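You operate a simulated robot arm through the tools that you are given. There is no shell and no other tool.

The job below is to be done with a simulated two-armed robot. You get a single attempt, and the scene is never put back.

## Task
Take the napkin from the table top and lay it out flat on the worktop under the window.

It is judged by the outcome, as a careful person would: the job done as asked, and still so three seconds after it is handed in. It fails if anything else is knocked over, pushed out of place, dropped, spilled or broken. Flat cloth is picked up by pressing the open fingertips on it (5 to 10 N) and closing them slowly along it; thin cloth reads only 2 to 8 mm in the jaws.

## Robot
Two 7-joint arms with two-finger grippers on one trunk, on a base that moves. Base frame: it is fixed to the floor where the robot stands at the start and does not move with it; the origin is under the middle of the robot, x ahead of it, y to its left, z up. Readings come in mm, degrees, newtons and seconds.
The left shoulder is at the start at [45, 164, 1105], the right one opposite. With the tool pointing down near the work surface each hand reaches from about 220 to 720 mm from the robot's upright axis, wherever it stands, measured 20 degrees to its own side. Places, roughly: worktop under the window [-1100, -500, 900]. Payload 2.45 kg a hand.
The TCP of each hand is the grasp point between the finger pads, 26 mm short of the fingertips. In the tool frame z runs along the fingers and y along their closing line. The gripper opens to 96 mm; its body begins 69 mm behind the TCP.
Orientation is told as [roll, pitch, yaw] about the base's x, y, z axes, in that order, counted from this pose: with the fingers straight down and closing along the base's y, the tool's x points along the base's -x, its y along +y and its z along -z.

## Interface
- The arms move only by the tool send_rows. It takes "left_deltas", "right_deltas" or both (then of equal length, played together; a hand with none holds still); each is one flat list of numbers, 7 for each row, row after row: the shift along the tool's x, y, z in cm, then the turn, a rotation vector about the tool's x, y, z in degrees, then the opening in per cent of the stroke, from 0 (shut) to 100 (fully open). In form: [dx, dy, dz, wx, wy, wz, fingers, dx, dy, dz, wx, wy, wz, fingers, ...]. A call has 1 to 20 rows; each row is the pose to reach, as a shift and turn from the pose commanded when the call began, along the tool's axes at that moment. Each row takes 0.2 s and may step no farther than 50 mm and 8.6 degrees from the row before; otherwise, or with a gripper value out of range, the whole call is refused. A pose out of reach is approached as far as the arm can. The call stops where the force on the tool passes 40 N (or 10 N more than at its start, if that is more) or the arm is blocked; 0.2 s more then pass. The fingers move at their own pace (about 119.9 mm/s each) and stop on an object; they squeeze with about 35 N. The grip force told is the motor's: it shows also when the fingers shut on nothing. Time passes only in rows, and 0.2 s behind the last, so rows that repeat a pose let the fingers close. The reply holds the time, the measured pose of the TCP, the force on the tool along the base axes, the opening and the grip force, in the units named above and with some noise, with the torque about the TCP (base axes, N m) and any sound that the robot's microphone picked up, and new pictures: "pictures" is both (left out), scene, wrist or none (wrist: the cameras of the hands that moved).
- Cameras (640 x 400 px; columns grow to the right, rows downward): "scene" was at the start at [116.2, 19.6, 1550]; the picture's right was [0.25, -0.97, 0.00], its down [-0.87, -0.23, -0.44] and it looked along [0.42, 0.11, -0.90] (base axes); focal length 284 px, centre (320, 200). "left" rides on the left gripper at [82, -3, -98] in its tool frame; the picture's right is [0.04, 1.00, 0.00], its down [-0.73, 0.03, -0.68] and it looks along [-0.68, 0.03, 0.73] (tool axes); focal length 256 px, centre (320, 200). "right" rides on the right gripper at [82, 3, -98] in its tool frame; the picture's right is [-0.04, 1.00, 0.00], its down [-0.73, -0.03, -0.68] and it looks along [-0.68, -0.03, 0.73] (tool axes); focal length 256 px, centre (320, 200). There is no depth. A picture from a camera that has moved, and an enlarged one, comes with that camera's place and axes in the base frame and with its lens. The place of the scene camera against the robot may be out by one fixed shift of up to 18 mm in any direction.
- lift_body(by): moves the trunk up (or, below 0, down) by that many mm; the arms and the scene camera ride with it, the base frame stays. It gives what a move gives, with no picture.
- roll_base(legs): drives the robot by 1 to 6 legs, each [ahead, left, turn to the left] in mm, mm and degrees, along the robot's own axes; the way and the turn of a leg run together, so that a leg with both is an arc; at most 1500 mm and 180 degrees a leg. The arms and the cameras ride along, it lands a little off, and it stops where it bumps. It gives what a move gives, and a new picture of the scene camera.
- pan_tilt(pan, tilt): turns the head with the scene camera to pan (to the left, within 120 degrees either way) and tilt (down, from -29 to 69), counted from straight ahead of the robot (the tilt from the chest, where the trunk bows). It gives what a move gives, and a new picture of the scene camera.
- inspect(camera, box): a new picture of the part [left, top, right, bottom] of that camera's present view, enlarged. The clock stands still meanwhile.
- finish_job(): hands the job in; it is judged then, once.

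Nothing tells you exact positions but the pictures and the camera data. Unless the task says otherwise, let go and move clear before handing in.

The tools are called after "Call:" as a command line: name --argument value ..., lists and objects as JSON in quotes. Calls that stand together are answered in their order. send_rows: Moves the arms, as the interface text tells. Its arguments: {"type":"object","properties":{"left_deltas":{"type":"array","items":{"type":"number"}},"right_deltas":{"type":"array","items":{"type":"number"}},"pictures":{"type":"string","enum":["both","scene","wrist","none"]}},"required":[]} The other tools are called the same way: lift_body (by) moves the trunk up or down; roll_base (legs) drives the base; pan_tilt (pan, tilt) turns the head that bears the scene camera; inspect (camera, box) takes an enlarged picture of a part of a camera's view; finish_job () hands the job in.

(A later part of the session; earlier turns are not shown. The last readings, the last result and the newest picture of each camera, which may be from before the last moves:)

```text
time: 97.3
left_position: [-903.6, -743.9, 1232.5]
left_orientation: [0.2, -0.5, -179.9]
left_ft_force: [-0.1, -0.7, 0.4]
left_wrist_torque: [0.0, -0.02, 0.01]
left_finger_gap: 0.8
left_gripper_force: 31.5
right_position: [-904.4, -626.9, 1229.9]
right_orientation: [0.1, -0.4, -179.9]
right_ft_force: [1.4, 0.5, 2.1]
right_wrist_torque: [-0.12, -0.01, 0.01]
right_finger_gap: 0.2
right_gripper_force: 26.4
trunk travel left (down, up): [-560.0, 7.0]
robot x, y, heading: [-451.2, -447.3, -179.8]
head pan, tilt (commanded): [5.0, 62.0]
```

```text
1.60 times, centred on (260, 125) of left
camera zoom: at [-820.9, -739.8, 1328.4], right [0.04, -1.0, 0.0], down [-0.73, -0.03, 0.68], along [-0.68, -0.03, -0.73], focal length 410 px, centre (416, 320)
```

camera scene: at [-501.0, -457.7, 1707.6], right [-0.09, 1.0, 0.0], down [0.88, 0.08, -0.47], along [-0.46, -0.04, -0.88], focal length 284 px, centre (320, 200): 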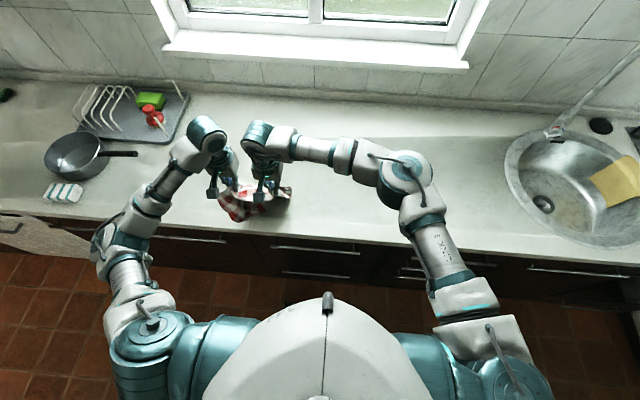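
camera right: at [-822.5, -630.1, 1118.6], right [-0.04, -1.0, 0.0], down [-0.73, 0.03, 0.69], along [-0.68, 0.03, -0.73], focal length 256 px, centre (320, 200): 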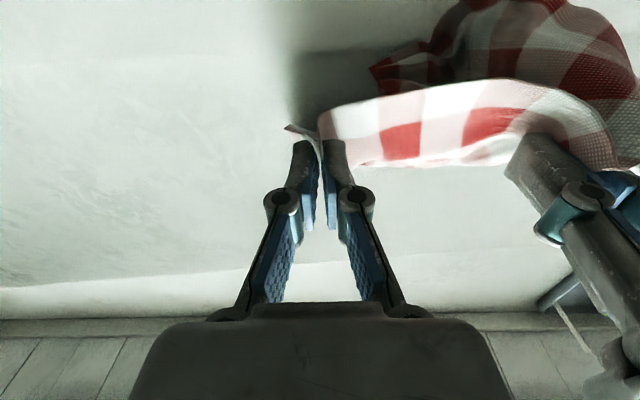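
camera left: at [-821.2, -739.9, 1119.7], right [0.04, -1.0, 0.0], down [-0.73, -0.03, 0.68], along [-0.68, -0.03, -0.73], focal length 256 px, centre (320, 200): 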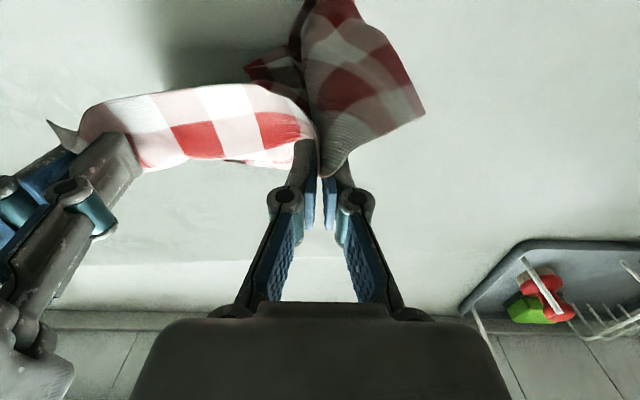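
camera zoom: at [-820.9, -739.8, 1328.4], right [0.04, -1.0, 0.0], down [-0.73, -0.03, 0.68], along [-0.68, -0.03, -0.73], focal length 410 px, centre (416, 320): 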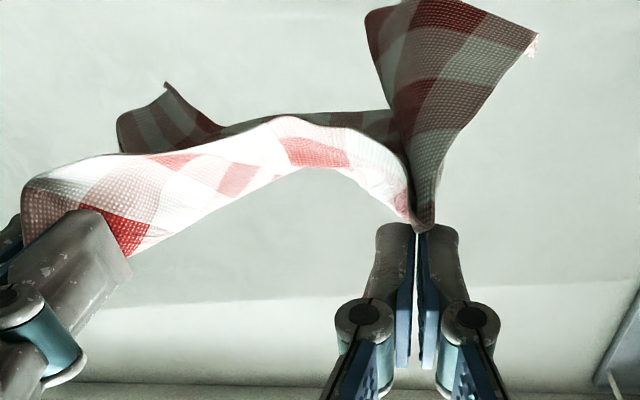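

The sheet now hangs from both hands along one short edge, body below. I'll carry it forward and toward the middle, then lay it by lowering while drawing the hands back toward me.

Call:
send_rows --left_deltas '[-2.5, -2, 0, 0, 0, 0, 0, -5.5, -4, 0, 0, 0, 0, 0, -8.5, -6.5, 0, 0, 0, 0, 0, -11.5, -9, 0, 0, 0, 0, 0, -14.5, -11.5, 0, 0, 0, 0, 0, -17.5, -13.5, 0, 0, 0, 0, 0, -20, -15, 0, 0, 0, 0, 0, -20, -15, 0, 0, 0, 0, 0, -20, -15, 0, 0, 0, 0, 0, -20, -15, 0, 0, 0, 0, 0]' --right_deltas '[-2.5, -2, 0, 0, 0, 0, 0, -5.5, -4, 0, 0, 0, 0, 0, -8.5, -6.5, 0, 0, 0, 0, 0, -11.5, -9, 0, 0, 0, 0, 0, -14.5, -11.5, 0, 0, 0, 0, 0, -17.5, -13.5, 0, 0, 0, 0, 0, -20, -15, 0, 0, 0, 0, 0, -20, -15, 0, 0, 0, 0, 0, -20, -15, 0, 0, 0, 0, 0, -20, -15, 0, 0, 0, 0, 0]' --pictures "both"

Call:
inspect --camera "scene" --box '[200, 80, 400, 220]'

```text
time: 99.5
left_position: [-1105.0, -595.3, 1233.0]
left_orientation: [0.2, -0.4, -179.9]
left_ft_force: [0.5, -0.1, -1.1]
left_wrist_torque: [-0.03, 0.03, 0.03]
left_finger_gap: 1.0
left_gripper_force: 29.7
right_position: [-1085.2, -478.9, 1232.6]
right_orientation: [0.2, -0.4, -179.9]
right_ft_force: [-0.4, -1.2, -4.0]
right_wrist_torque: [0.02, -0.02, -0.02]
right_finger_gap: 4.6
right_gripper_force: 28.8
right hand out of reach, approached as far as the arm can: row 7, 8, 9, 10
trunk travel left (down, up): [-560.0, 7.0]
robot x, y, heading: [-450.4, -444.5, -180.0]
head pan, tilt (commanded): [5.0, 62.0]
camera scene: at [-497.0, -454.8, 1837.2], right [-0.09, 1.0, 0.0], down [0.88, 0.08, -0.46], along [-0.46, -0.04, -0.89], focal length 284 px, centre (320, 200)
camera right: at [-1002.4, -481.4, 1331.3], right [-0.04, -1.0, 0.0], down [-0.73, 0.03, 0.68], along [-0.68, 0.02, -0.73], focal length 256 px, centre (320, 200)
camera left: at [-1022.5, -591.1, 1329.6], right [0.04, -1.0, 0.0], down [-0.73, -0.03, 0.69], along [-0.68, -0.03, -0.73], focal length 256 px, centre (320, 200)
```

scene: 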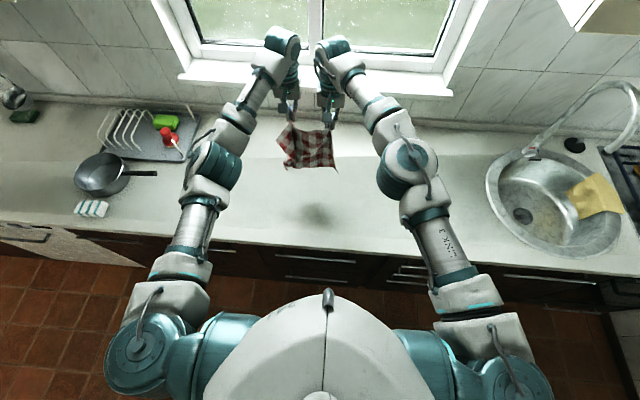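
right: 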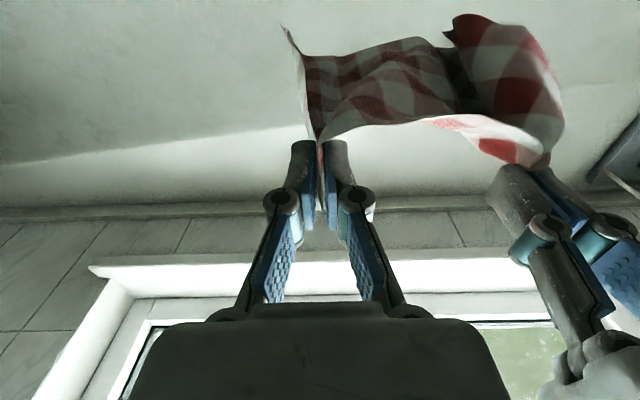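
left: 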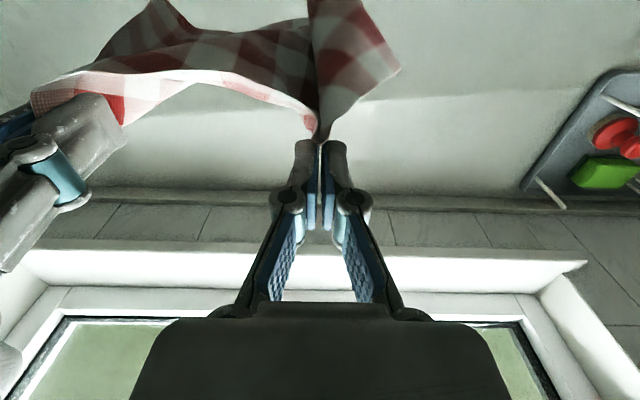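

```text
2.86 times, centred on (300, 150) of scene
camera zoom: at [-497.0, -454.8, 1837.2], right [-0.09, 1.0, 0.0], down [0.88, 0.08, -0.46], along [-0.46, -0.04, -0.89], focal length 811 px, centre (377, 343)
```

zoom: 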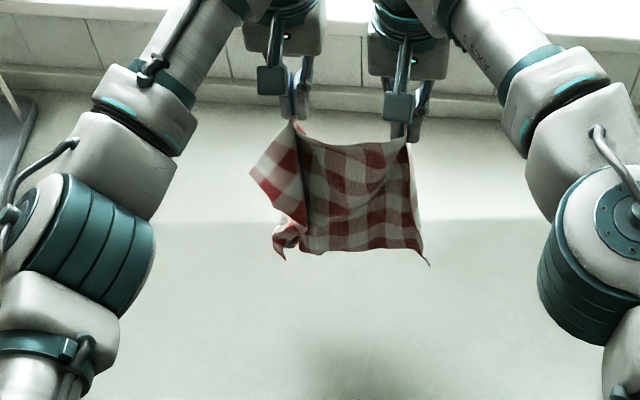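

The sheet hangs open between the hands. To have enough depth I'll edge the base 40 mm closer to the worktop, then lay the sheet by lowering and drawing the hands back.

Call:
roll_base --legs '[[40, 0, 0]]'

```text
time: 100.4
left_position: [-1137.0, -593.8, 1239.8]
left_orientation: [0.2, -1.1, -179.9]
left_ft_force: [0.3, -1.0, -0.8]
left_wrist_torque: [0.08, -0.03, -0.03]
left_finger_gap: 1.3
left_gripper_force: 30.5
right_position: [-1117.5, -478.0, 1238.7]
right_orientation: [0.0, -1.0, -179.8]
right_ft_force: [0.5, -0.3, 0.7]
right_wrist_torque: [-0.04, 0.03, -0.03]
right_finger_gap: 1.5
right_gripper_force: 29.9
trunk travel left (down, up): [-560.0, 7.0]
robot x, y, heading: [-493.6, -445.3, -180.0]
head pan, tilt (commanded): [5.0, 62.0]
camera scene: at [-524.9, -453.7, 1837.7], right [-0.09, 1.0, 0.0], down [0.88, 0.08, -0.47], along [-0.47, -0.04, -0.88], focal length 284 px, centre (320, 200)
```

scene: 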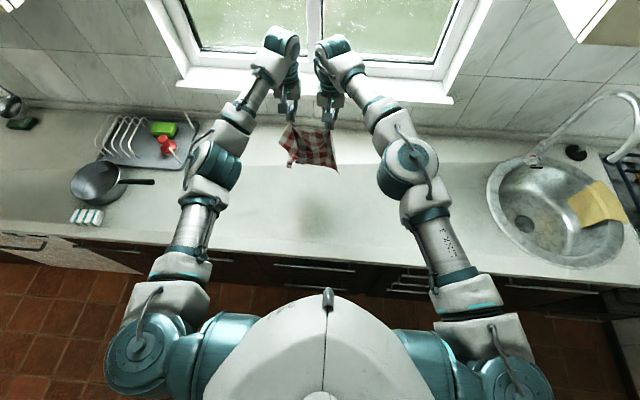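

Call:
send_rows --left_deltas '[0.5, 0, 1.5, 0, 0, 0, 0, 1, 0, 3, 0, 0, 0, 0, 1.5, 0, 4.5, 0, 0, 0, 0, 2, 0, 6, 0, 0, 0, 0, 2.5, 0, 7.5, 0, 0, 0, 0, 3, 0, 9, 0, 0, 0, 0]' --right_deltas '[0.5, 0, 1.5, 0, 0, 0, 0, 1, 0, 3, 0, 0, 0, 0, 1.5, 0, 4.5, 0, 0, 0, 0, 2, 0, 6, 0, 0, 0, 0, 2.5, 0, 7.5, 0, 0, 0, 0, 3, 0, 9, 0, 0, 0, 0]' --pictures "scene"

Call:
inspect --camera "scene" --box '[220, 80, 400, 220]'

```text
time: 101.8
left_position: [-1112.9, -593.6, 1145.6]
left_orientation: [0.1, -0.9, -179.9]
left_ft_force: [0.2, -0.8, 0.2]
left_wrist_torque: [-0.02, -0.03, -0.01]
left_finger_gap: 0.8
left_gripper_force: 30.1
right_position: [-1090.2, -479.7, 1144.6]
right_orientation: [0.0, -0.8, -179.7]
right_ft_force: [-1.3, 0.3, 2.1]
right_wrist_torque: [0.0, -0.02, 0.0]
right_finger_gap: 4.3
right_gripper_force: 40.0
trunk travel left (down, up): [-560.0, 7.0]
robot x, y, heading: [-493.0, -446.5, -179.9]
head pan, tilt (commanded): [5.0, 62.0]
camera scene: at [-537.1, -455.5, 1837.3], right [-0.09, 1.0, 0.0], down [0.88, 0.08, -0.47], along [-0.46, -0.04, -0.88], focal length 284 px, centre (320, 200)
```

scene: 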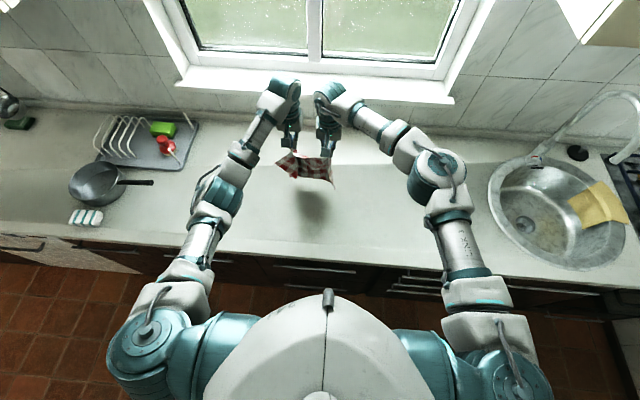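

```text
2.86 times, centred on (310, 150) of scene
camera zoom: at [-537.1, -455.5, 1837.3], right [-0.09, 1.0, 0.0], down [0.88, 0.08, -0.47], along [-0.46, -0.04, -0.88], focal length 811 px, centre (349, 343)
```

zoom: 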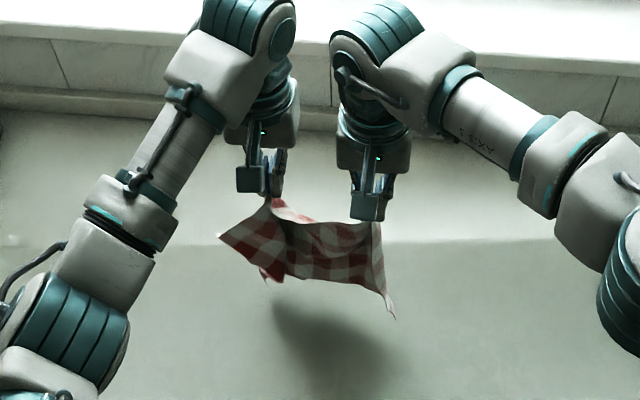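

Call:
send_rows --left_deltas '[0, 0, 1.5, 0, 0, 0, 0, 0, 0, 3, 0, 0, 0, 0, 0, 0, 4.5, 0, 0, 0, 0]' --right_deltas '[0, 0, 1.5, 0, 0, 0, 0, 0, 0, 3, 0, 0, 0, 0, 0, 0, 4.5, 0, 0, 0, 0]' --pictures "both"

Call:
inspect --camera "scene" --box '[240, 100, 380, 220]'

```text
time: 102.6
left_position: [-1113.7, -594.0, 1099.7]
left_orientation: [0.1, -0.8, -179.9]
left_ft_force: [-0.1, 0.0, 0.5]
left_wrist_torque: [0.02, 0.0, -0.02]
left_finger_gap: 1.2
left_gripper_force: 31.0
right_position: [-1093.2, -478.8, 1100.7]
right_orientation: [0.2, -0.7, -179.7]
right_ft_force: [-0.5, 0.7, 0.1]
right_wrist_torque: [0.03, -0.04, -0.03]
right_finger_gap: 5.4
right_gripper_force: 36.0
trunk travel left (down, up): [-560.0, 7.0]
robot x, y, heading: [-491.0, -446.5, -179.9]
head pan, tilt (commanded): [5.0, 62.0]
camera scene: at [-538.4, -454.2, 1837.2], right [-0.09, 1.0, 0.0], down [0.88, 0.08, -0.47], along [-0.46, -0.04, -0.89], focal length 284 px, centre (320, 200)
camera right: at [-1009.7, -481.7, 1198.3], right [-0.03, -1.0, 0.0], down [-0.73, 0.03, 0.69], along [-0.69, 0.02, -0.73], focal length 256 px, centre (320, 200)
camera left: at [-1030.2, -590.6, 1196.7], right [0.04, -1.0, 0.0], down [-0.72, -0.03, 0.69], along [-0.69, -0.03, -0.72], focal length 256 px, centre (320, 200)
```

scene: 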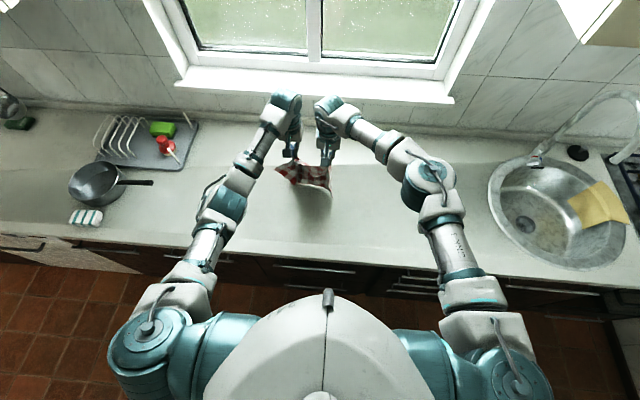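
right: 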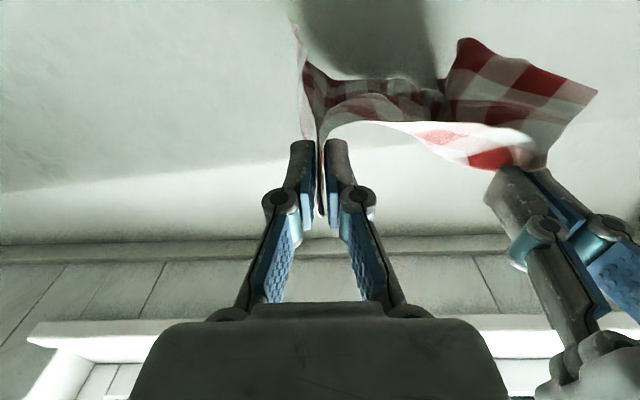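
left: 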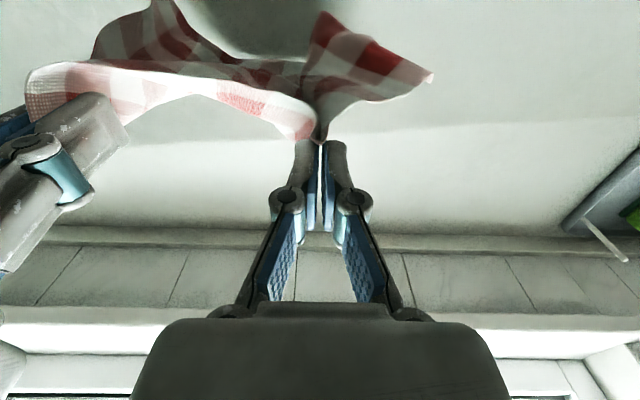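

```text
3.33 times, centred on (310, 160) of scene
camera zoom: at [-538.4, -454.2, 1837.2], right [-0.09, 1.0, 0.0], down [0.88, 0.08, -0.47], along [-0.46, -0.04, -0.89], focal length 946 px, centre (353, 333)
```

zoom: 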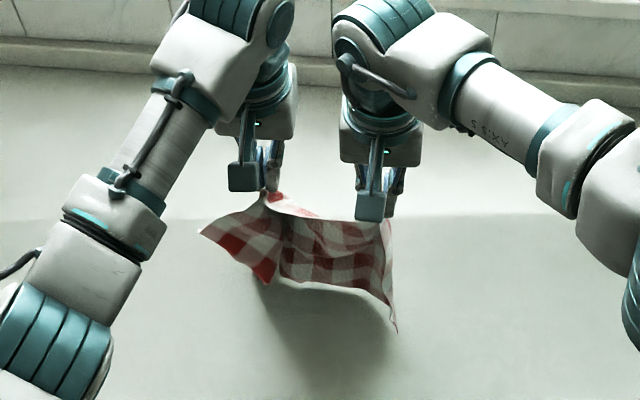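

The lower edge is about to touch. Now I'll lay the sheet: lowering while drawing both hands back toward the front.

Call:
send_rows --left_deltas '[0.5, 0, 1.5, 0, 0, 0, 0, 1.8, 0, 3.2, 0, 0, 0, 0, 3.4, 0, 4.9, 0, 0, 0, 0, 5.2, 0, 6.6, 0, 0, 0, 0, 7, 0, 8.3, 0, 0, 0, 0, 8.8, 0, 9.9, 0, 0, 0, 0, 10.6, 0, 11.5, 0, 0, 0, 0, 12.4, 0, 13.1, 0, 0, 0, 0]' --right_deltas '[0.4, 0, 1.5, 0, 0, 0, 0, 1.6, 0, 3.2, 0, 0, 0, 0, 3.0, 0, 4.9, 0, 0, 0, 0, 4.6, 0, 6.6, 0, 0, 0, 0, 6.2, 0, 8.3, 0, 0, 0, 0, 7.8, 0, 9.9, 0, 0, 0, 0, 9.5, 0, 11.5, 0, 0, 0, 0, 11.2, 0, 13.1, 0, 0, 0, 0]' --pictures "both"

Call:
inspect --camera "scene" --box '[240, 100, 380, 220]'

```text
time: 104.4
left_position: [-989.8, -594.0, 967.8]
left_orientation: [0.1, -1.0, -179.9]
left_ft_force: [-0.1, -0.1, 0.2]
left_wrist_torque: [-0.02, 0.01, -0.01]
left_finger_gap: 0.9
left_gripper_force: 31.0
right_position: [-980.7, -480.0, 968.2]
right_orientation: [0.1, -0.8, -179.7]
right_ft_force: [0.4, 0.5, 1.8]
right_wrist_torque: [0.04, 0.11, 0.01]
right_finger_gap: 4.2
right_gripper_force: 30.7
trunk travel left (down, up): [-560.0, 7.0]
robot x, y, heading: [-493.2, -449.1, -179.8]
head pan, tilt (commanded): [5.0, 62.0]
camera scene: at [-535.2, -454.0, 1837.4], right [-0.09, 1.0, 0.0], down [0.88, 0.08, -0.47], along [-0.46, -0.04, -0.88], focal length 284 px, centre (320, 200)
camera right: at [-897.9, -482.5, 1065.6], right [-0.03, -1.0, 0.0], down [-0.72, 0.03, 0.69], along [-0.69, 0.02, -0.72], focal length 256 px, centre (320, 200)
camera left: at [-906.6, -590.8, 1064.7], right [0.04, -1.0, 0.0], down [-0.72, -0.03, 0.69], along [-0.69, -0.03, -0.72], focal length 256 px, centre (320, 200)
```

scene: 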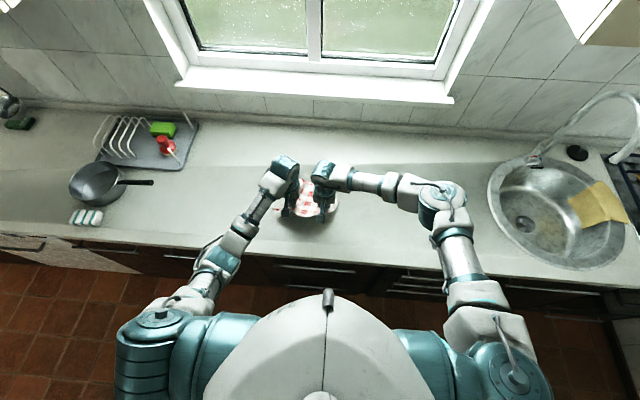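
right: 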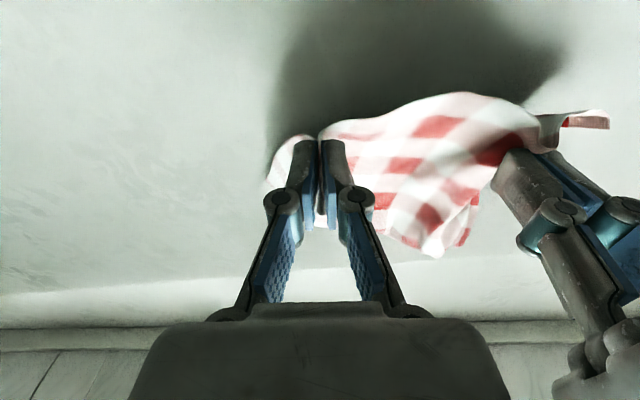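
left: 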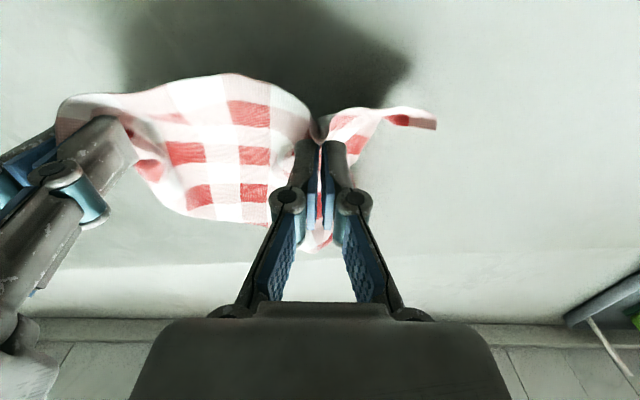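

```text
3.33 times, centred on (310, 160) of scene
camera zoom: at [-535.2, -454.0, 1837.4], right [-0.09, 1.0, 0.0], down [0.88, 0.08, -0.47], along [-0.46, -0.04, -0.88], focal length 946 px, centre (353, 333)
```

zoom: 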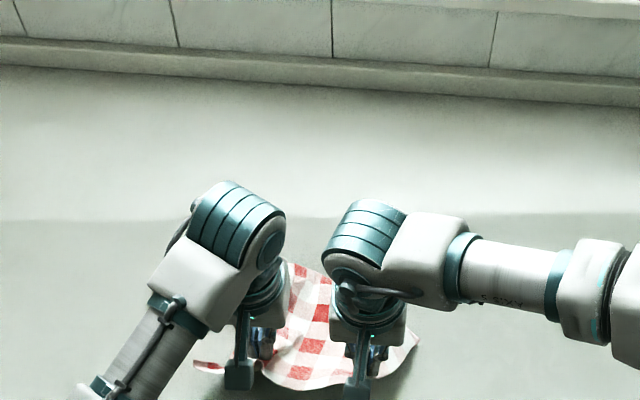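

It's going down well with the body lying away from me. Continuing to the surface.

Call:
send_rows --left_deltas '[1.6, 0, 1.4, 0, 0, 0, 0, 3.2, 0, 2.8, 0, 0, 0, 0, 4.8, 0, 4.1, 0, 0, 0, 0, 6.4, 0, 5.3, 0, 0, 0, 0, 8, 0, 6.2, 0, 0, 0, 0, 9.5, 0, 7, 0, 0, 0, 0]' --right_deltas '[1.5, 0, 1.4, 0, 0, 0, 0, 3, 0, 2.8, 0, 0, 0, 0, 4.5, 0, 4.1, 0, 0, 0, 0, 6, 0, 5.3, 0, 0, 0, 0, 7.4, 0, 6.2, 0, 0, 0, 0, 8.7, 0, 7, 0, 0, 0, 0]' --pictures "both"

Call:
inspect --camera "scene" --box '[240, 110, 380, 230]'

Call:
inspect --camera "right" --box '[200, 40, 640, 320]'

Call:
inspect --camera "left" --box '[40, 40, 480, 320]'

```text
time: 105.8
left_position: [-897.2, -595.0, 897.9]
left_orientation: [0.1, -0.8, -179.9]
left_ft_force: [-0.2, 0.1, 0.2]
left_wrist_torque: [-0.02, 0.04, 0.01]
left_finger_gap: 0.8
left_gripper_force: 30.6
right_position: [-895.4, -478.7, 896.3]
right_orientation: [0.2, -0.8, -179.6]
right_ft_force: [0.0, -0.5, -3.8]
right_wrist_torque: [-0.06, 0.0, -0.03]
right_finger_gap: 0.7
right_gripper_force: 26.6
trunk travel left (down, up): [-560.0, 7.0]
robot x, y, heading: [-491.4, -448.4, -179.8]
head pan, tilt (commanded): [5.0, 62.0]
camera scene: at [-534.1, -454.0, 1837.4], right [-0.09, 1.0, 0.0], down [0.88, 0.08, -0.47], along [-0.47, -0.04, -0.88], focal length 284 px, centre (320, 200)
camera right: at [-812.6, -481.4, 994.9], right [-0.04, -1.0, 0.0], down [-0.72, 0.03, 0.69], along [-0.69, 0.02, -0.73], focal length 256 px, centre (320, 200)
camera left: at [-814.2, -592.0, 993.6], right [0.04, -1.0, 0.0], down [-0.72, -0.03, 0.69], along [-0.69, -0.03, -0.72], focal length 256 px, centre (320, 200)
```

scene: 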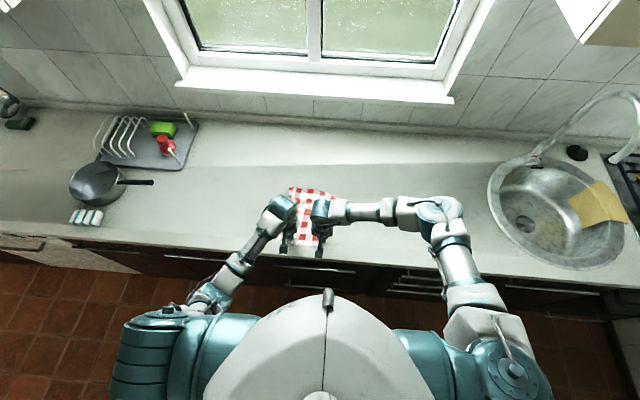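
right: 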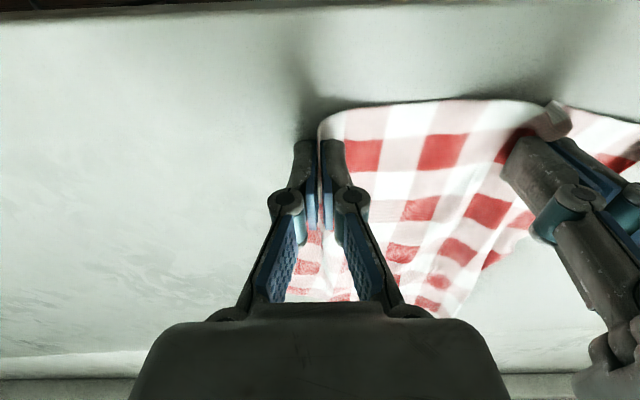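
left: 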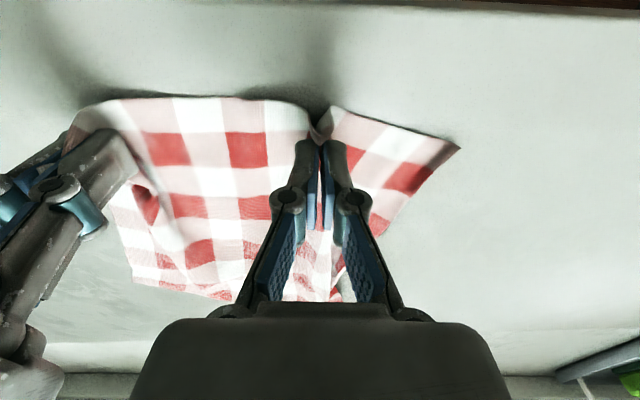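

```text
3.33 times, centred on (310, 170) of scene
camera zoom: at [-534.1, -454.0, 1837.4], right [-0.09, 1.0, 0.0], down [0.88, 0.08, -0.47], along [-0.47, -0.04, -0.88], focal length 946 px, centre (353, 300)
```

zoom: 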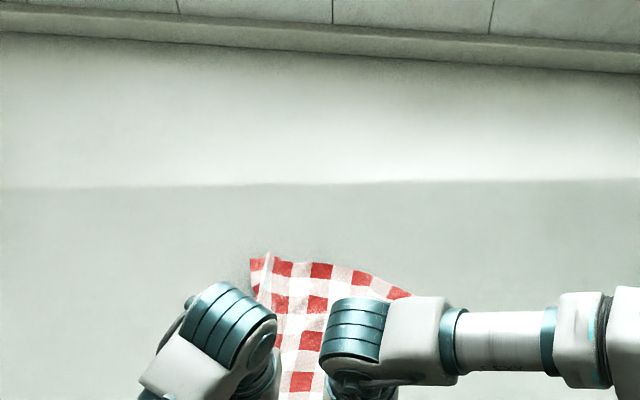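

```text
1.43 times, centred on (420, 180) of right
camera zoom: at [-812.6, -481.4, 994.9], right [-0.04, -1.0, 0.0], down [-0.72, 0.03, 0.69], along [-0.69, 0.02, -0.73], focal length 366 px, centre (177, 229)
```

zoom: 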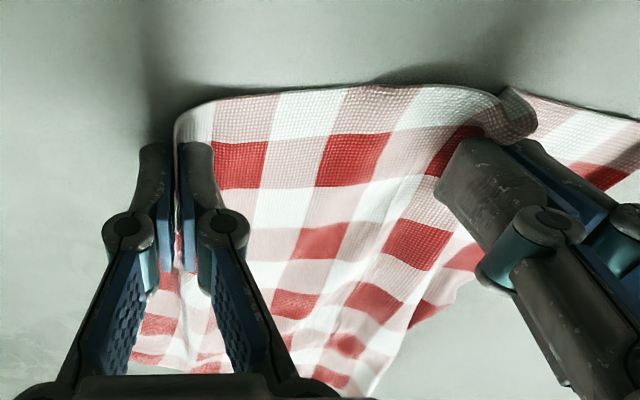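

```text
1.43 times, centred on (260, 180) of left
camera zoom: at [-814.2, -592.0, 993.6], right [0.04, -1.0, 0.0], down [-0.72, -0.03, 0.69], along [-0.69, -0.03, -0.72], focal length 366 px, centre (406, 229)
```

zoom: 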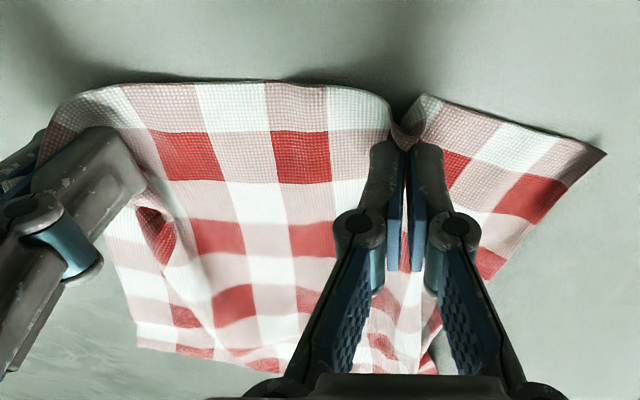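

The napkin is now lying open as a single sheet, only gathered at the two pinch points. I'll lower until the fingertips press lightly, then open the fingers slowly while pressing to spread the gathers flat.

Call:
send_rows --left_deltas '[0.2, 0, 0.4, 0, 0, 0, 0, 0.3, 0, 0.7, 0, 0, 0, 0, 0.3, 0, 0.9, 0, 0, 0, 0]' --right_deltas '[0.2, 0, 0.4, 0, 0, 0, 0, 0.3, 0, 0.7, 0, 0, 0, 0, 0.3, 0, 0.9, 0, 0, 0, 0]' --pictures "none"

```text
time: 106.6
left_position: [-894.7, -595.3, 887.5]
left_orientation: [0.2, -0.8, -179.8]
left_ft_force: [0.1, 0.0, 3.4]
left_wrist_torque: [-0.04, -0.04, 0.03]
left_finger_gap: 0.9
left_gripper_force: 30.1
right_position: [-893.1, -477.9, 887.0]
right_orientation: [0.1, -0.8, -179.7]
right_ft_force: [-0.2, -0.5, 2.5]
right_wrist_torque: [0.0, 0.04, 0.01]
right_finger_gap: 0.0
right_gripper_force: 26.6
trunk travel left (down, up): [-560.0, 7.0]
robot x, y, heading: [-492.4, -448.5, -180.2]
head pan, tilt (commanded): [5.0, 62.0]
```

Call:
send_rows --left_deltas '[0, 0, 0.05, 0, 0, 0, 3, 0, 0, 0.05, 0, 0, 0, 7, 0, 0, 0.05, 0, 0, 0, 11, 0, 0, 0.05, 0, 0, 0, 15, 0, 0, 0.05, 0, 0, 0, 19, 0, 0, 0.05, 0, 0, 0, 23]' --right_deltas '[0, 0, 0.05, 0, 0, 0, 3, 0, 0, 0.05, 0, 0, 0, 7, 0, 0, 0.05, 0, 0, 0, 11, 0, 0, 0.05, 0, 0, 0, 15, 0, 0, 0.05, 0, 0, 0, 19, 0, 0, 0.05, 0, 0, 0, 23]' --pictures "none"

Call:
inspect --camera "right" --box '[200, 40, 640, 320]'

Call:
inspect --camera "left" --box '[40, 40, 480, 320]'

```text
time: 108.0
left_position: [-893.7, -595.0, 886.0]
left_orientation: [0.3, -0.9, -179.9]
left_ft_force: [0.0, 1.3, 3.0]
left_wrist_torque: [-0.02, -0.02, -0.01]
left_finger_gap: 21.8
left_gripper_force: 0.1
right_position: [-893.9, -478.3, 887.4]
right_orientation: [0.2, -0.6, -179.7]
right_ft_force: [-0.5, -0.6, 0.6]
right_wrist_torque: [0.01, 0.01, 0.02]
right_finger_gap: 21.8
right_gripper_force: 0.0
trunk travel left (down, up): [-560.0, 7.0]
robot x, y, heading: [-495.9, -446.7, -180.0]
head pan, tilt (commanded): [5.0, 62.0]
```

```text
1.43 times, centred on (420, 180) of right
camera zoom: at [-810.6, -480.6, 985.6], right [-0.03, -1.0, 0.0], down [-0.73, 0.03, 0.69], along [-0.69, 0.02, -0.73], focal length 366 px, centre (177, 229)
```

zoom: 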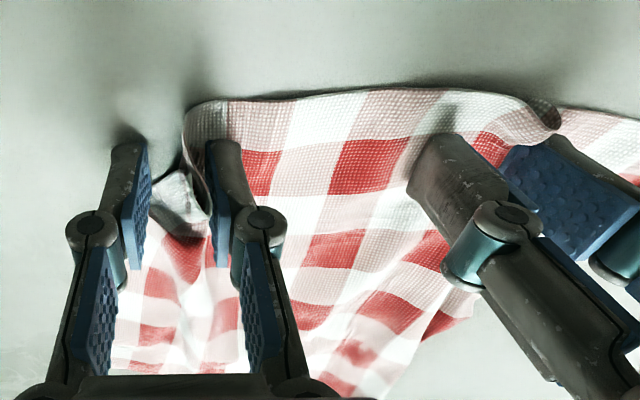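

```text
1.43 times, centred on (260, 180) of left
camera zoom: at [-811.1, -590.9, 983.8], right [0.04, -1.0, 0.0], down [-0.72, -0.03, 0.69], along [-0.69, -0.03, -0.72], focal length 366 px, centre (406, 229)
```

zoom: 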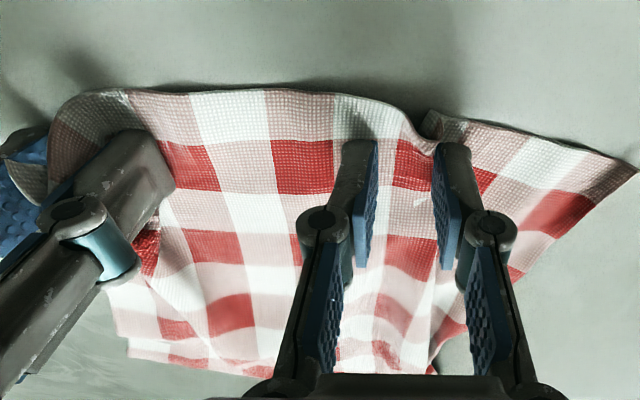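

The left gather is spreading nicely; on the right the corner tip is curled between the fingers. I'll finish opening the left while lifting the right hand clear.

Call:
send_rows --left_deltas '[0, 0, 0.03, 0, 0, 0, 27, 0, 0, 0.03, 0, 0, 0, 31, 0, 0, 0.03, 0, 0, 0, 35, 0, 0, 0.03, 0, 0, 0, 39, 0, 0, 0.03, 0, 0, 0, 43, 0, 0, 0.03, 0, 0, 0, 47, 0, 0, 0.03, 0, 0, 0, 50]' --right_deltas '[0, 0, -0.5, 0, 0, 0, 25, 0, 0, -1, 0, 0, 0, 25, 0, 0, -2, 0, 0, 0, 25, 0, 0, -3, 0, 0, 0, 25, 0, 0, -5, 0, 0, 0, 25, 0, -2, -7, 0, 0, 0, 25, 0, -4, -9, 0, 0, 0, 25]' --pictures "none"

Call:
send_rows --left_deltas '[0, 0, -0.5, 0, 0, 0, 50, 0, 0, -1, 0, 0, 0, 50, 0, 0, -3, 0, 0, 0, 50, 0, 0, -6, 0, 0, 0, 50, 0, 2, -9, 0, 0, 0, 50, 0, 5, -11, 0, 0, 0, 50, 0, 9, -12, 0, 0, 0, 50]' --right_deltas '[0, 0, 0, 0, 0, 0, 40, 0, -2, -1, 0, 0, 0, 40, 0, -4, -2, 0, 0, 0, 40, 0, -6, -2, 0, 0, 0, 40, 0, -8, -2, 0, 0, 0, 40, 0, -10, -2, 0, 0, 0, 40, 0, -11, -2, 0, 0, 0, 40]' --pictures "both"

Call:
inspect --camera "scene" --box '[240, 140, 380, 260]'

Call:
inspect --camera "right" --box '[320, 40, 640, 300]'

Call:
inspect --camera "left" --box '[0, 40, 320, 300]'

```text
time: 109.6
left_position: [-894.0, -593.4, 887.4]
left_orientation: [0.1, -0.8, -179.9]
left_ft_force: [0.2, -0.1, 0.3]
left_wrist_torque: [0.03, 0.01, -0.02]
left_finger_gap: 48.1
left_gripper_force: 0.0
right_position: [-892.4, -437.7, 978.7]
right_orientation: [0.1, -0.7, -179.7]
right_ft_force: [0.4, -0.7, 0.0]
right_wrist_torque: [-0.01, 0.0, -0.02]
right_finger_gap: 24.1
right_gripper_force: 0.1
trunk travel left (down, up): [-560.0, 7.0]
robot x, y, heading: [-492.0, -447.3, -179.7]
head pan, tilt (commanded): [5.0, 62.0]
```

```text
time: 111.2
left_position: [-890.8, -686.8, 1008.5]
left_orientation: [0.2, -0.8, -180.0]
left_ft_force: [-0.3, -0.3, 0.3]
left_wrist_torque: [0.03, -0.03, 0.03]
left_finger_gap: 47.9
left_gripper_force: 0.1
right_position: [-892.1, -329.6, 998.4]
right_orientation: [-0.1, -0.6, -179.7]
right_ft_force: [0.7, 0.2, 0.7]
right_wrist_torque: [0.02, -0.01, -0.02]
right_finger_gap: 38.6
right_gripper_force: 0.2
trunk travel left (down, up): [-560.0, 7.0]
robot x, y, heading: [-489.8, -450.1, -179.8]
head pan, tilt (commanded): [5.0, 62.0]
camera scene: at [-534.6, -456.8, 1837.3], right [-0.09, 1.0, 0.0], down [0.88, 0.08, -0.47], along [-0.47, -0.04, -0.88], focal length 284 px, centre (320, 200)
camera right: at [-809.7, -331.9, 1097.0], right [-0.03, -1.0, 0.0], down [-0.73, 0.03, 0.69], along [-0.69, 0.02, -0.73], focal length 256 px, centre (320, 200)
camera left: at [-806.9, -683.5, 1104.0], right [0.04, -1.0, 0.0], down [-0.72, -0.03, 0.69], along [-0.69, -0.03, -0.73], focal length 256 px, centre (320, 200)
```

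scene: 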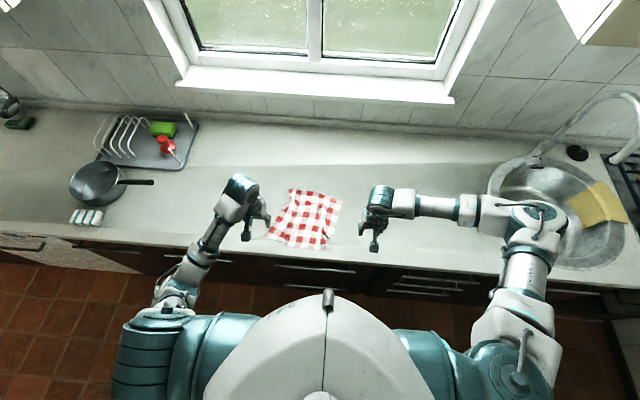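
right: 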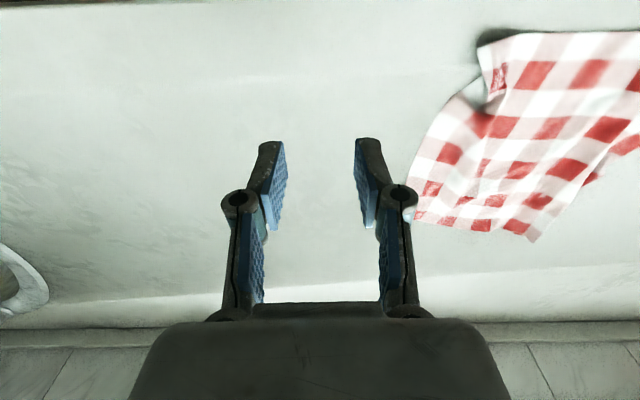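
left: 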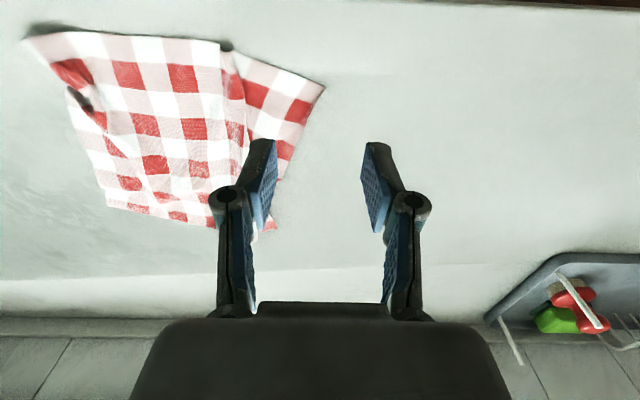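

```text
3.33 times, centred on (310, 200) of scene
camera zoom: at [-534.6, -456.8, 1837.3], right [-0.09, 1.0, 0.0], down [0.88, 0.08, -0.47], along [-0.47, -0.04, -0.88], focal length 946 px, centre (353, 200)
```

zoom: 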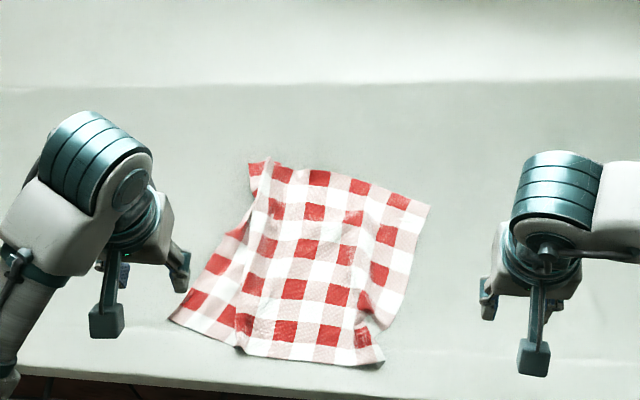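

```text
1.54 times, centred on (480, 170) of right
camera zoom: at [-809.7, -331.9, 1097.0], right [-0.03, -1.0, 0.0], down [-0.73, 0.03, 0.69], along [-0.69, 0.02, -0.73], focal length 394 px, centre (74, 246)
```

zoom: 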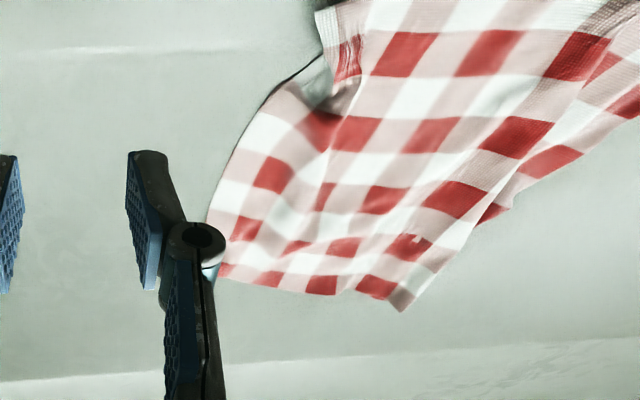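

```text
1.54 times, centred on (160, 170) of left
camera zoom: at [-806.9, -683.5, 1104.0], right [0.04, -1.0, 0.0], down [-0.72, -0.03, 0.69], along [-0.69, -0.03, -0.73], focal length 394 px, centre (566, 246)
```

zoom: 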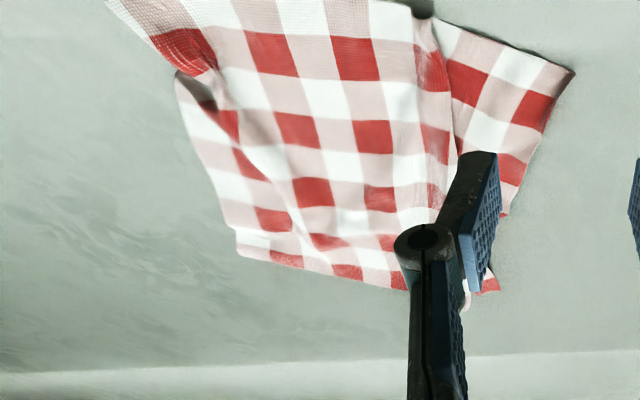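

The napkin is nearly flat already. Left are a pleat on the left side and a tucked fold at the near-right corner, hiding about 60 mm of the width. I'll look closely at both before smoothing them.

Call:
send_rows --left_deltas '[1, 1, 1, 0, 0, 0, 30, 2, 2, 2.5, 0, 0, 0, 15, 3, 3, 4, 0, 0, 0, 0]' --right_deltas '[1.5, 0.5, 1, 0, 0, 0, 20, 3, 1, 2.5, 0, 0, 0, 10, 4, 2, 3.5, 0, 0, 0, 0]' --pictures "none"

Call:
inspect --camera "right" --box '[380, 20, 640, 260]'

Call:
inspect --camera "left" --box '[20, 20, 300, 260]'

```text
time: 112.0
left_position: [-860.8, -713.9, 968.4]
left_orientation: [0.1, -0.8, -179.9]
left_ft_force: [0.0, -0.3, -0.6]
left_wrist_torque: [0.03, -0.02, -0.04]
left_finger_gap: 0.0
left_gripper_force: 28.1
right_position: [-853.3, -348.6, 962.8]
right_orientation: [0.0, -0.8, -179.7]
right_ft_force: [0.1, 0.1, -0.2]
right_wrist_torque: [-0.01, -0.01, -0.03]
right_finger_gap: 0.0
right_gripper_force: 28.4
trunk travel left (down, up): [-560.0, 7.0]
robot x, y, heading: [-491.9, -451.2, -179.9]
head pan, tilt (commanded): [5.0, 62.0]
```

```text
1.67 times, centred on (510, 140) of right
camera zoom: at [-770.3, -351.0, 1060.3], right [-0.03, -1.0, 0.0], down [-0.72, 0.03, 0.69], along [-0.69, 0.02, -0.73], focal length 427 px, centre (3, 300)
```

zoom: 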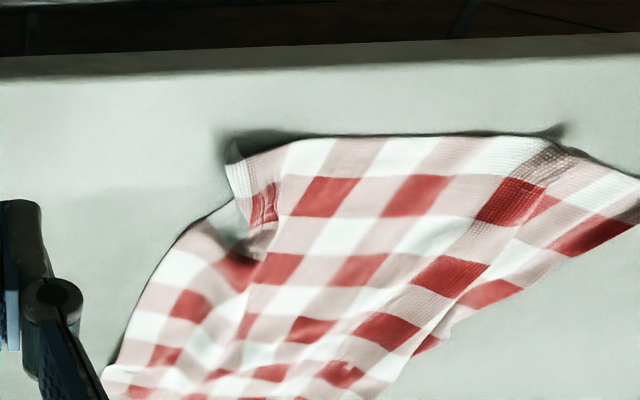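

```text
1.67 times, centred on (160, 140) of left
camera zoom: at [-778.0, -711.1, 1064.4], right [0.04, -1.0, 0.0], down [-0.72, -0.03, 0.69], along [-0.69, -0.03, -0.72], focal length 427 px, centre (587, 300)
```

zoom: 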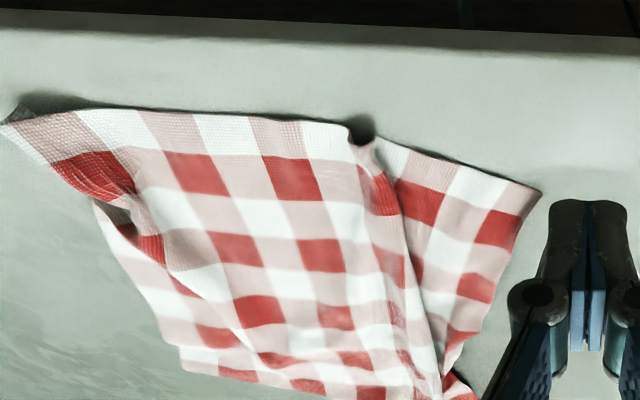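

I see it well now: a pleat along the left third and a Z-fold at the near-right corner. I'll turn both grippers crosswise (cameras outward), so each can press with two fingertips along its side and draw the cloth outward.

Call:
send_rows --left_deltas '[0, 0, -0.2, 0, 0, 8, 30, 0, 0, -0.4, 0, 0, 16, 50, 0, 0, -0.6, 0, 0, 24, 70, 0, 0, -0.8, 0, 0, 32, 90, 0, 0, -1, 0, 0, 40, 90, 0, 0, -1, 0, 0, 48, 90, 0, 0, -1, 0, 0, 56, 90, 0, 0, -1, 0, 0, 64, 90, 0, 0, -1, 0, 0, 72, 90, 0, 0, -1, 0, 0, 80, 90, 0, 0, -1, 0, 0, 88, 90, 0, 0, -1, 0, 0, 96, 90, 0, 0, -1, 0, 0, 104, 90, 0, 0, -1, 0, 0, 111, 90]' --right_deltas '[0, 0, -0.2, 0, 0, -7, 30, 0, 0, -0.4, 0, 0, -14, 50, 0, 0, -0.6, 0, 0, -21, 70, 0, 0, -0.8, 0, 0, -28, 90, 0, 0, -1, 0, 0, -35, 90, 0, 0, -1, 0, 0, -42, 90, 0, 0, -1, 0, 0, -49, 90, 0, 0, -1, 0, 0, -56, 90, 0, 0, -1, 0, 0, -63, 90, 0, 0, -1, 0, 0, -70, 90, 0, 0, -1, 0, 0, -77, 90, 0, 0, -1, 0, 0, -84, 90, 0, 0, -1, 0, 0, -90, 90, 0, 0, -1, 0, 0, -90, 90]' --pictures "both"

```text
time: 115.0
left_position: [-862.6, -715.9, 976.7]
left_orientation: [0.7, 0.4, 68.9]
left_ft_force: [-0.1, 0.2, 0.3]
left_wrist_torque: [-0.02, -0.01, 0.0]
left_finger_gap: 86.5
left_gripper_force: 0.1
right_position: [-853.2, -349.7, 973.7]
right_orientation: [-0.8, 0.0, -89.7]
right_ft_force: [-0.2, -0.3, -0.6]
right_wrist_torque: [0.01, -0.02, -0.02]
right_finger_gap: 86.5
right_gripper_force: 0.0
trunk travel left (down, up): [-560.0, 7.0]
robot x, y, heading: [-493.4, -447.6, -180.2]
head pan, tilt (commanded): [5.0, 62.0]
camera scene: at [-534.8, -459.8, 1837.3], right [-0.09, 1.0, 0.0], down [0.88, 0.08, -0.47], along [-0.46, -0.04, -0.88], focal length 284 px, centre (320, 200)
camera right: at [-848.9, -267.2, 1072.4], right [1.0, -0.03, -0.01], down [-0.02, -0.73, 0.68], along [-0.03, -0.68, -0.73], focal length 256 px, centre (320, 200)
camera left: at [-886.7, -793.9, 1074.7], right [-0.95, 0.32, 0.01], down [0.25, 0.7, 0.67], along [0.21, 0.64, -0.74], focal length 256 px, centre (320, 200)
```

scene: 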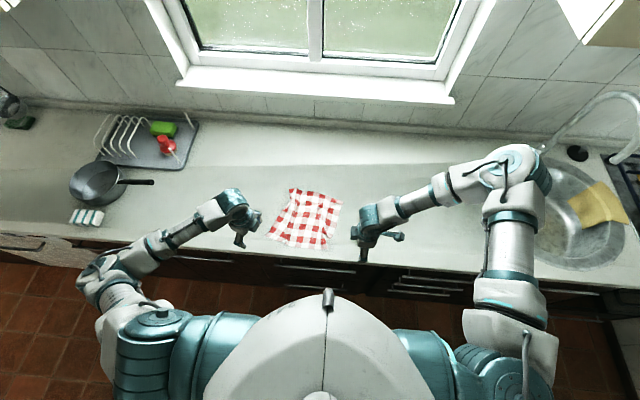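
right: 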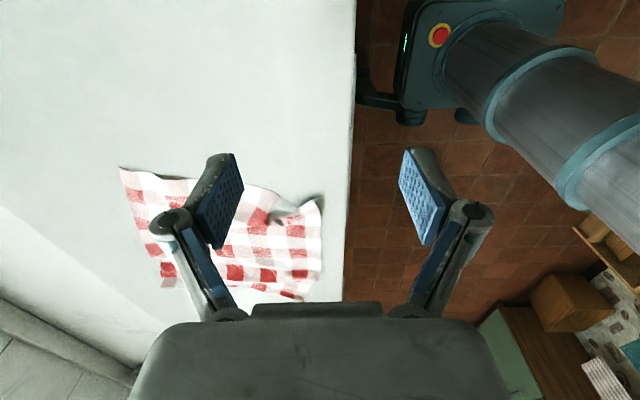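
left: 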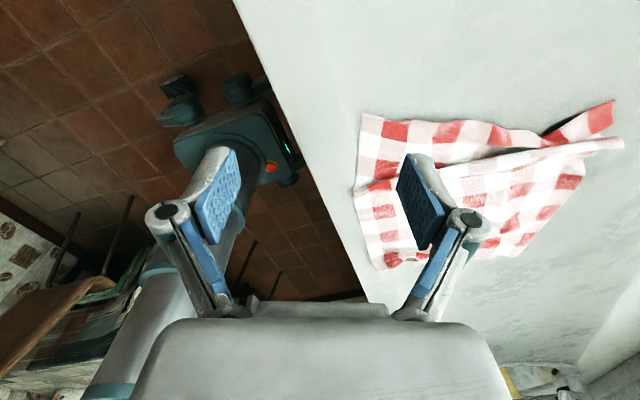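

Call:
inspect --camera "left" --box '[340, 80, 640, 290]'

Call:
inspect --camera "right" --box '[100, 130, 360, 320]'

```text
1.90 times, centred on (490, 185) of left
camera zoom: at [-886.7, -793.9, 1074.7], right [-0.95, 0.32, 0.01], down [0.25, 0.7, 0.67], along [0.21, 0.64, -0.74], focal length 488 px, centre (-4, 229)
```

zoom: 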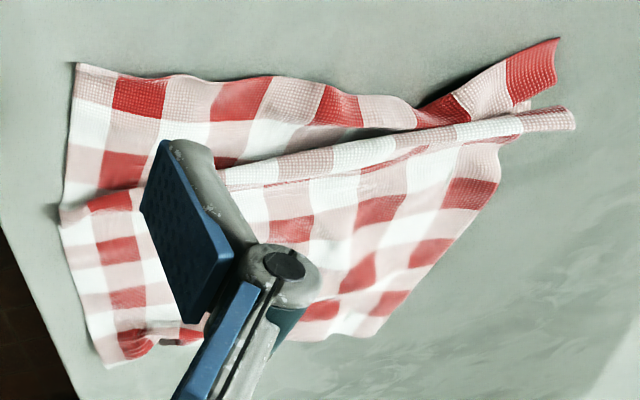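

```text
2.11 times, centred on (230, 225) of right
camera zoom: at [-848.9, -267.2, 1072.4], right [1.0, -0.03, -0.01], down [-0.02, -0.73, 0.68], along [-0.03, -0.68, -0.73], focal length 539 px, centre (510, 147)
```

zoom: 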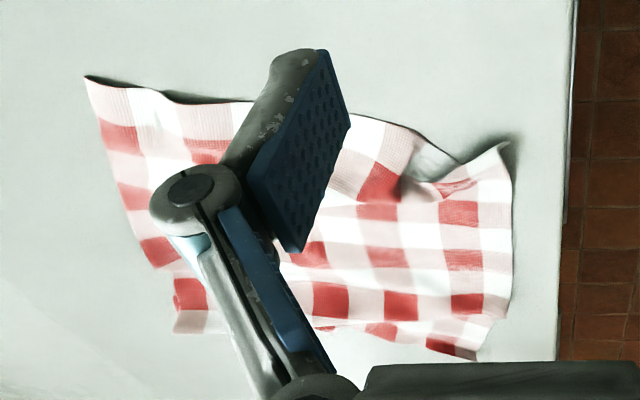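

From the left side the pleat is clear: the main sheet overlaps the left panel, most at the far end, where the far-left corner peeks out at about (−1085, −628). I'll lower the trunk (hands raised first) so the left hand can reach there and draw that corner out while the right hand holds the main sheet.

Call:
send_rows --left_deltas '[0, 0, -4, 0, 0, 0, 90, 0, 0, -8, 0, 0, 0, 70, 0, 0, -12, 0, 0, 0, 50, 0, 0, -15, 0, 0, 0, 45]' --right_deltas '[0, 0, -4, 0, 0, 0, 90, 0, 0, -8, 0, 0, 0, 90, 0, 0, -12, 0, 0, 0, 70, 0, 0, -15, 0, 0, 0, 60]' --pictures "none"

Call:
lift_body --by -160

```text
time: 116.0
left_position: [-860.9, -713.5, 1125.1]
left_orientation: [0.6, 0.4, 69.0]
left_ft_force: [0.0, 0.5, -0.2]
left_wrist_torque: [-0.01, -0.02, -0.01]
left_finger_gap: 43.2
left_gripper_force: 0.0
right_position: [-832.9, -334.3, 1066.9]
right_orientation: [-0.7, -0.1, -89.6]
right_ft_force: [0.3, 0.8, -0.1]
right_wrist_torque: [0.02, -0.01, -0.01]
right_finger_gap: 57.6
right_gripper_force: 0.2
right hand out of reach, approached as far as the arm can: row 2, 3, 4
trunk travel left (down, up): [-560.0, 7.0]
robot x, y, heading: [-492.1, -445.2, -180.2]
head pan, tilt (commanded): [5.0, 62.0]
```

```text
time: 117.8
left_position: [-859.7, -714.7, 968.8]
left_orientation: [0.6, 0.4, 69.2]
left_ft_force: [-0.2, -0.6, -0.3]
left_wrist_torque: [0.0, -0.01, -0.02]
left_finger_gap: 43.1
left_gripper_force: 0.0
right_position: [-830.2, -333.3, 905.8]
right_orientation: [-0.7, -0.1, -89.7]
right_ft_force: [0.0, -0.1, -0.1]
right_wrist_torque: [0.0, 0.01, 0.0]
right_finger_gap: 57.6
right_gripper_force: 0.0
trunk travel left (down, up): [-400.0, 167.0]
robot x, y, heading: [-491.5, -449.0, -180.0]
head pan, tilt (commanded): [5.0, 62.0]
```

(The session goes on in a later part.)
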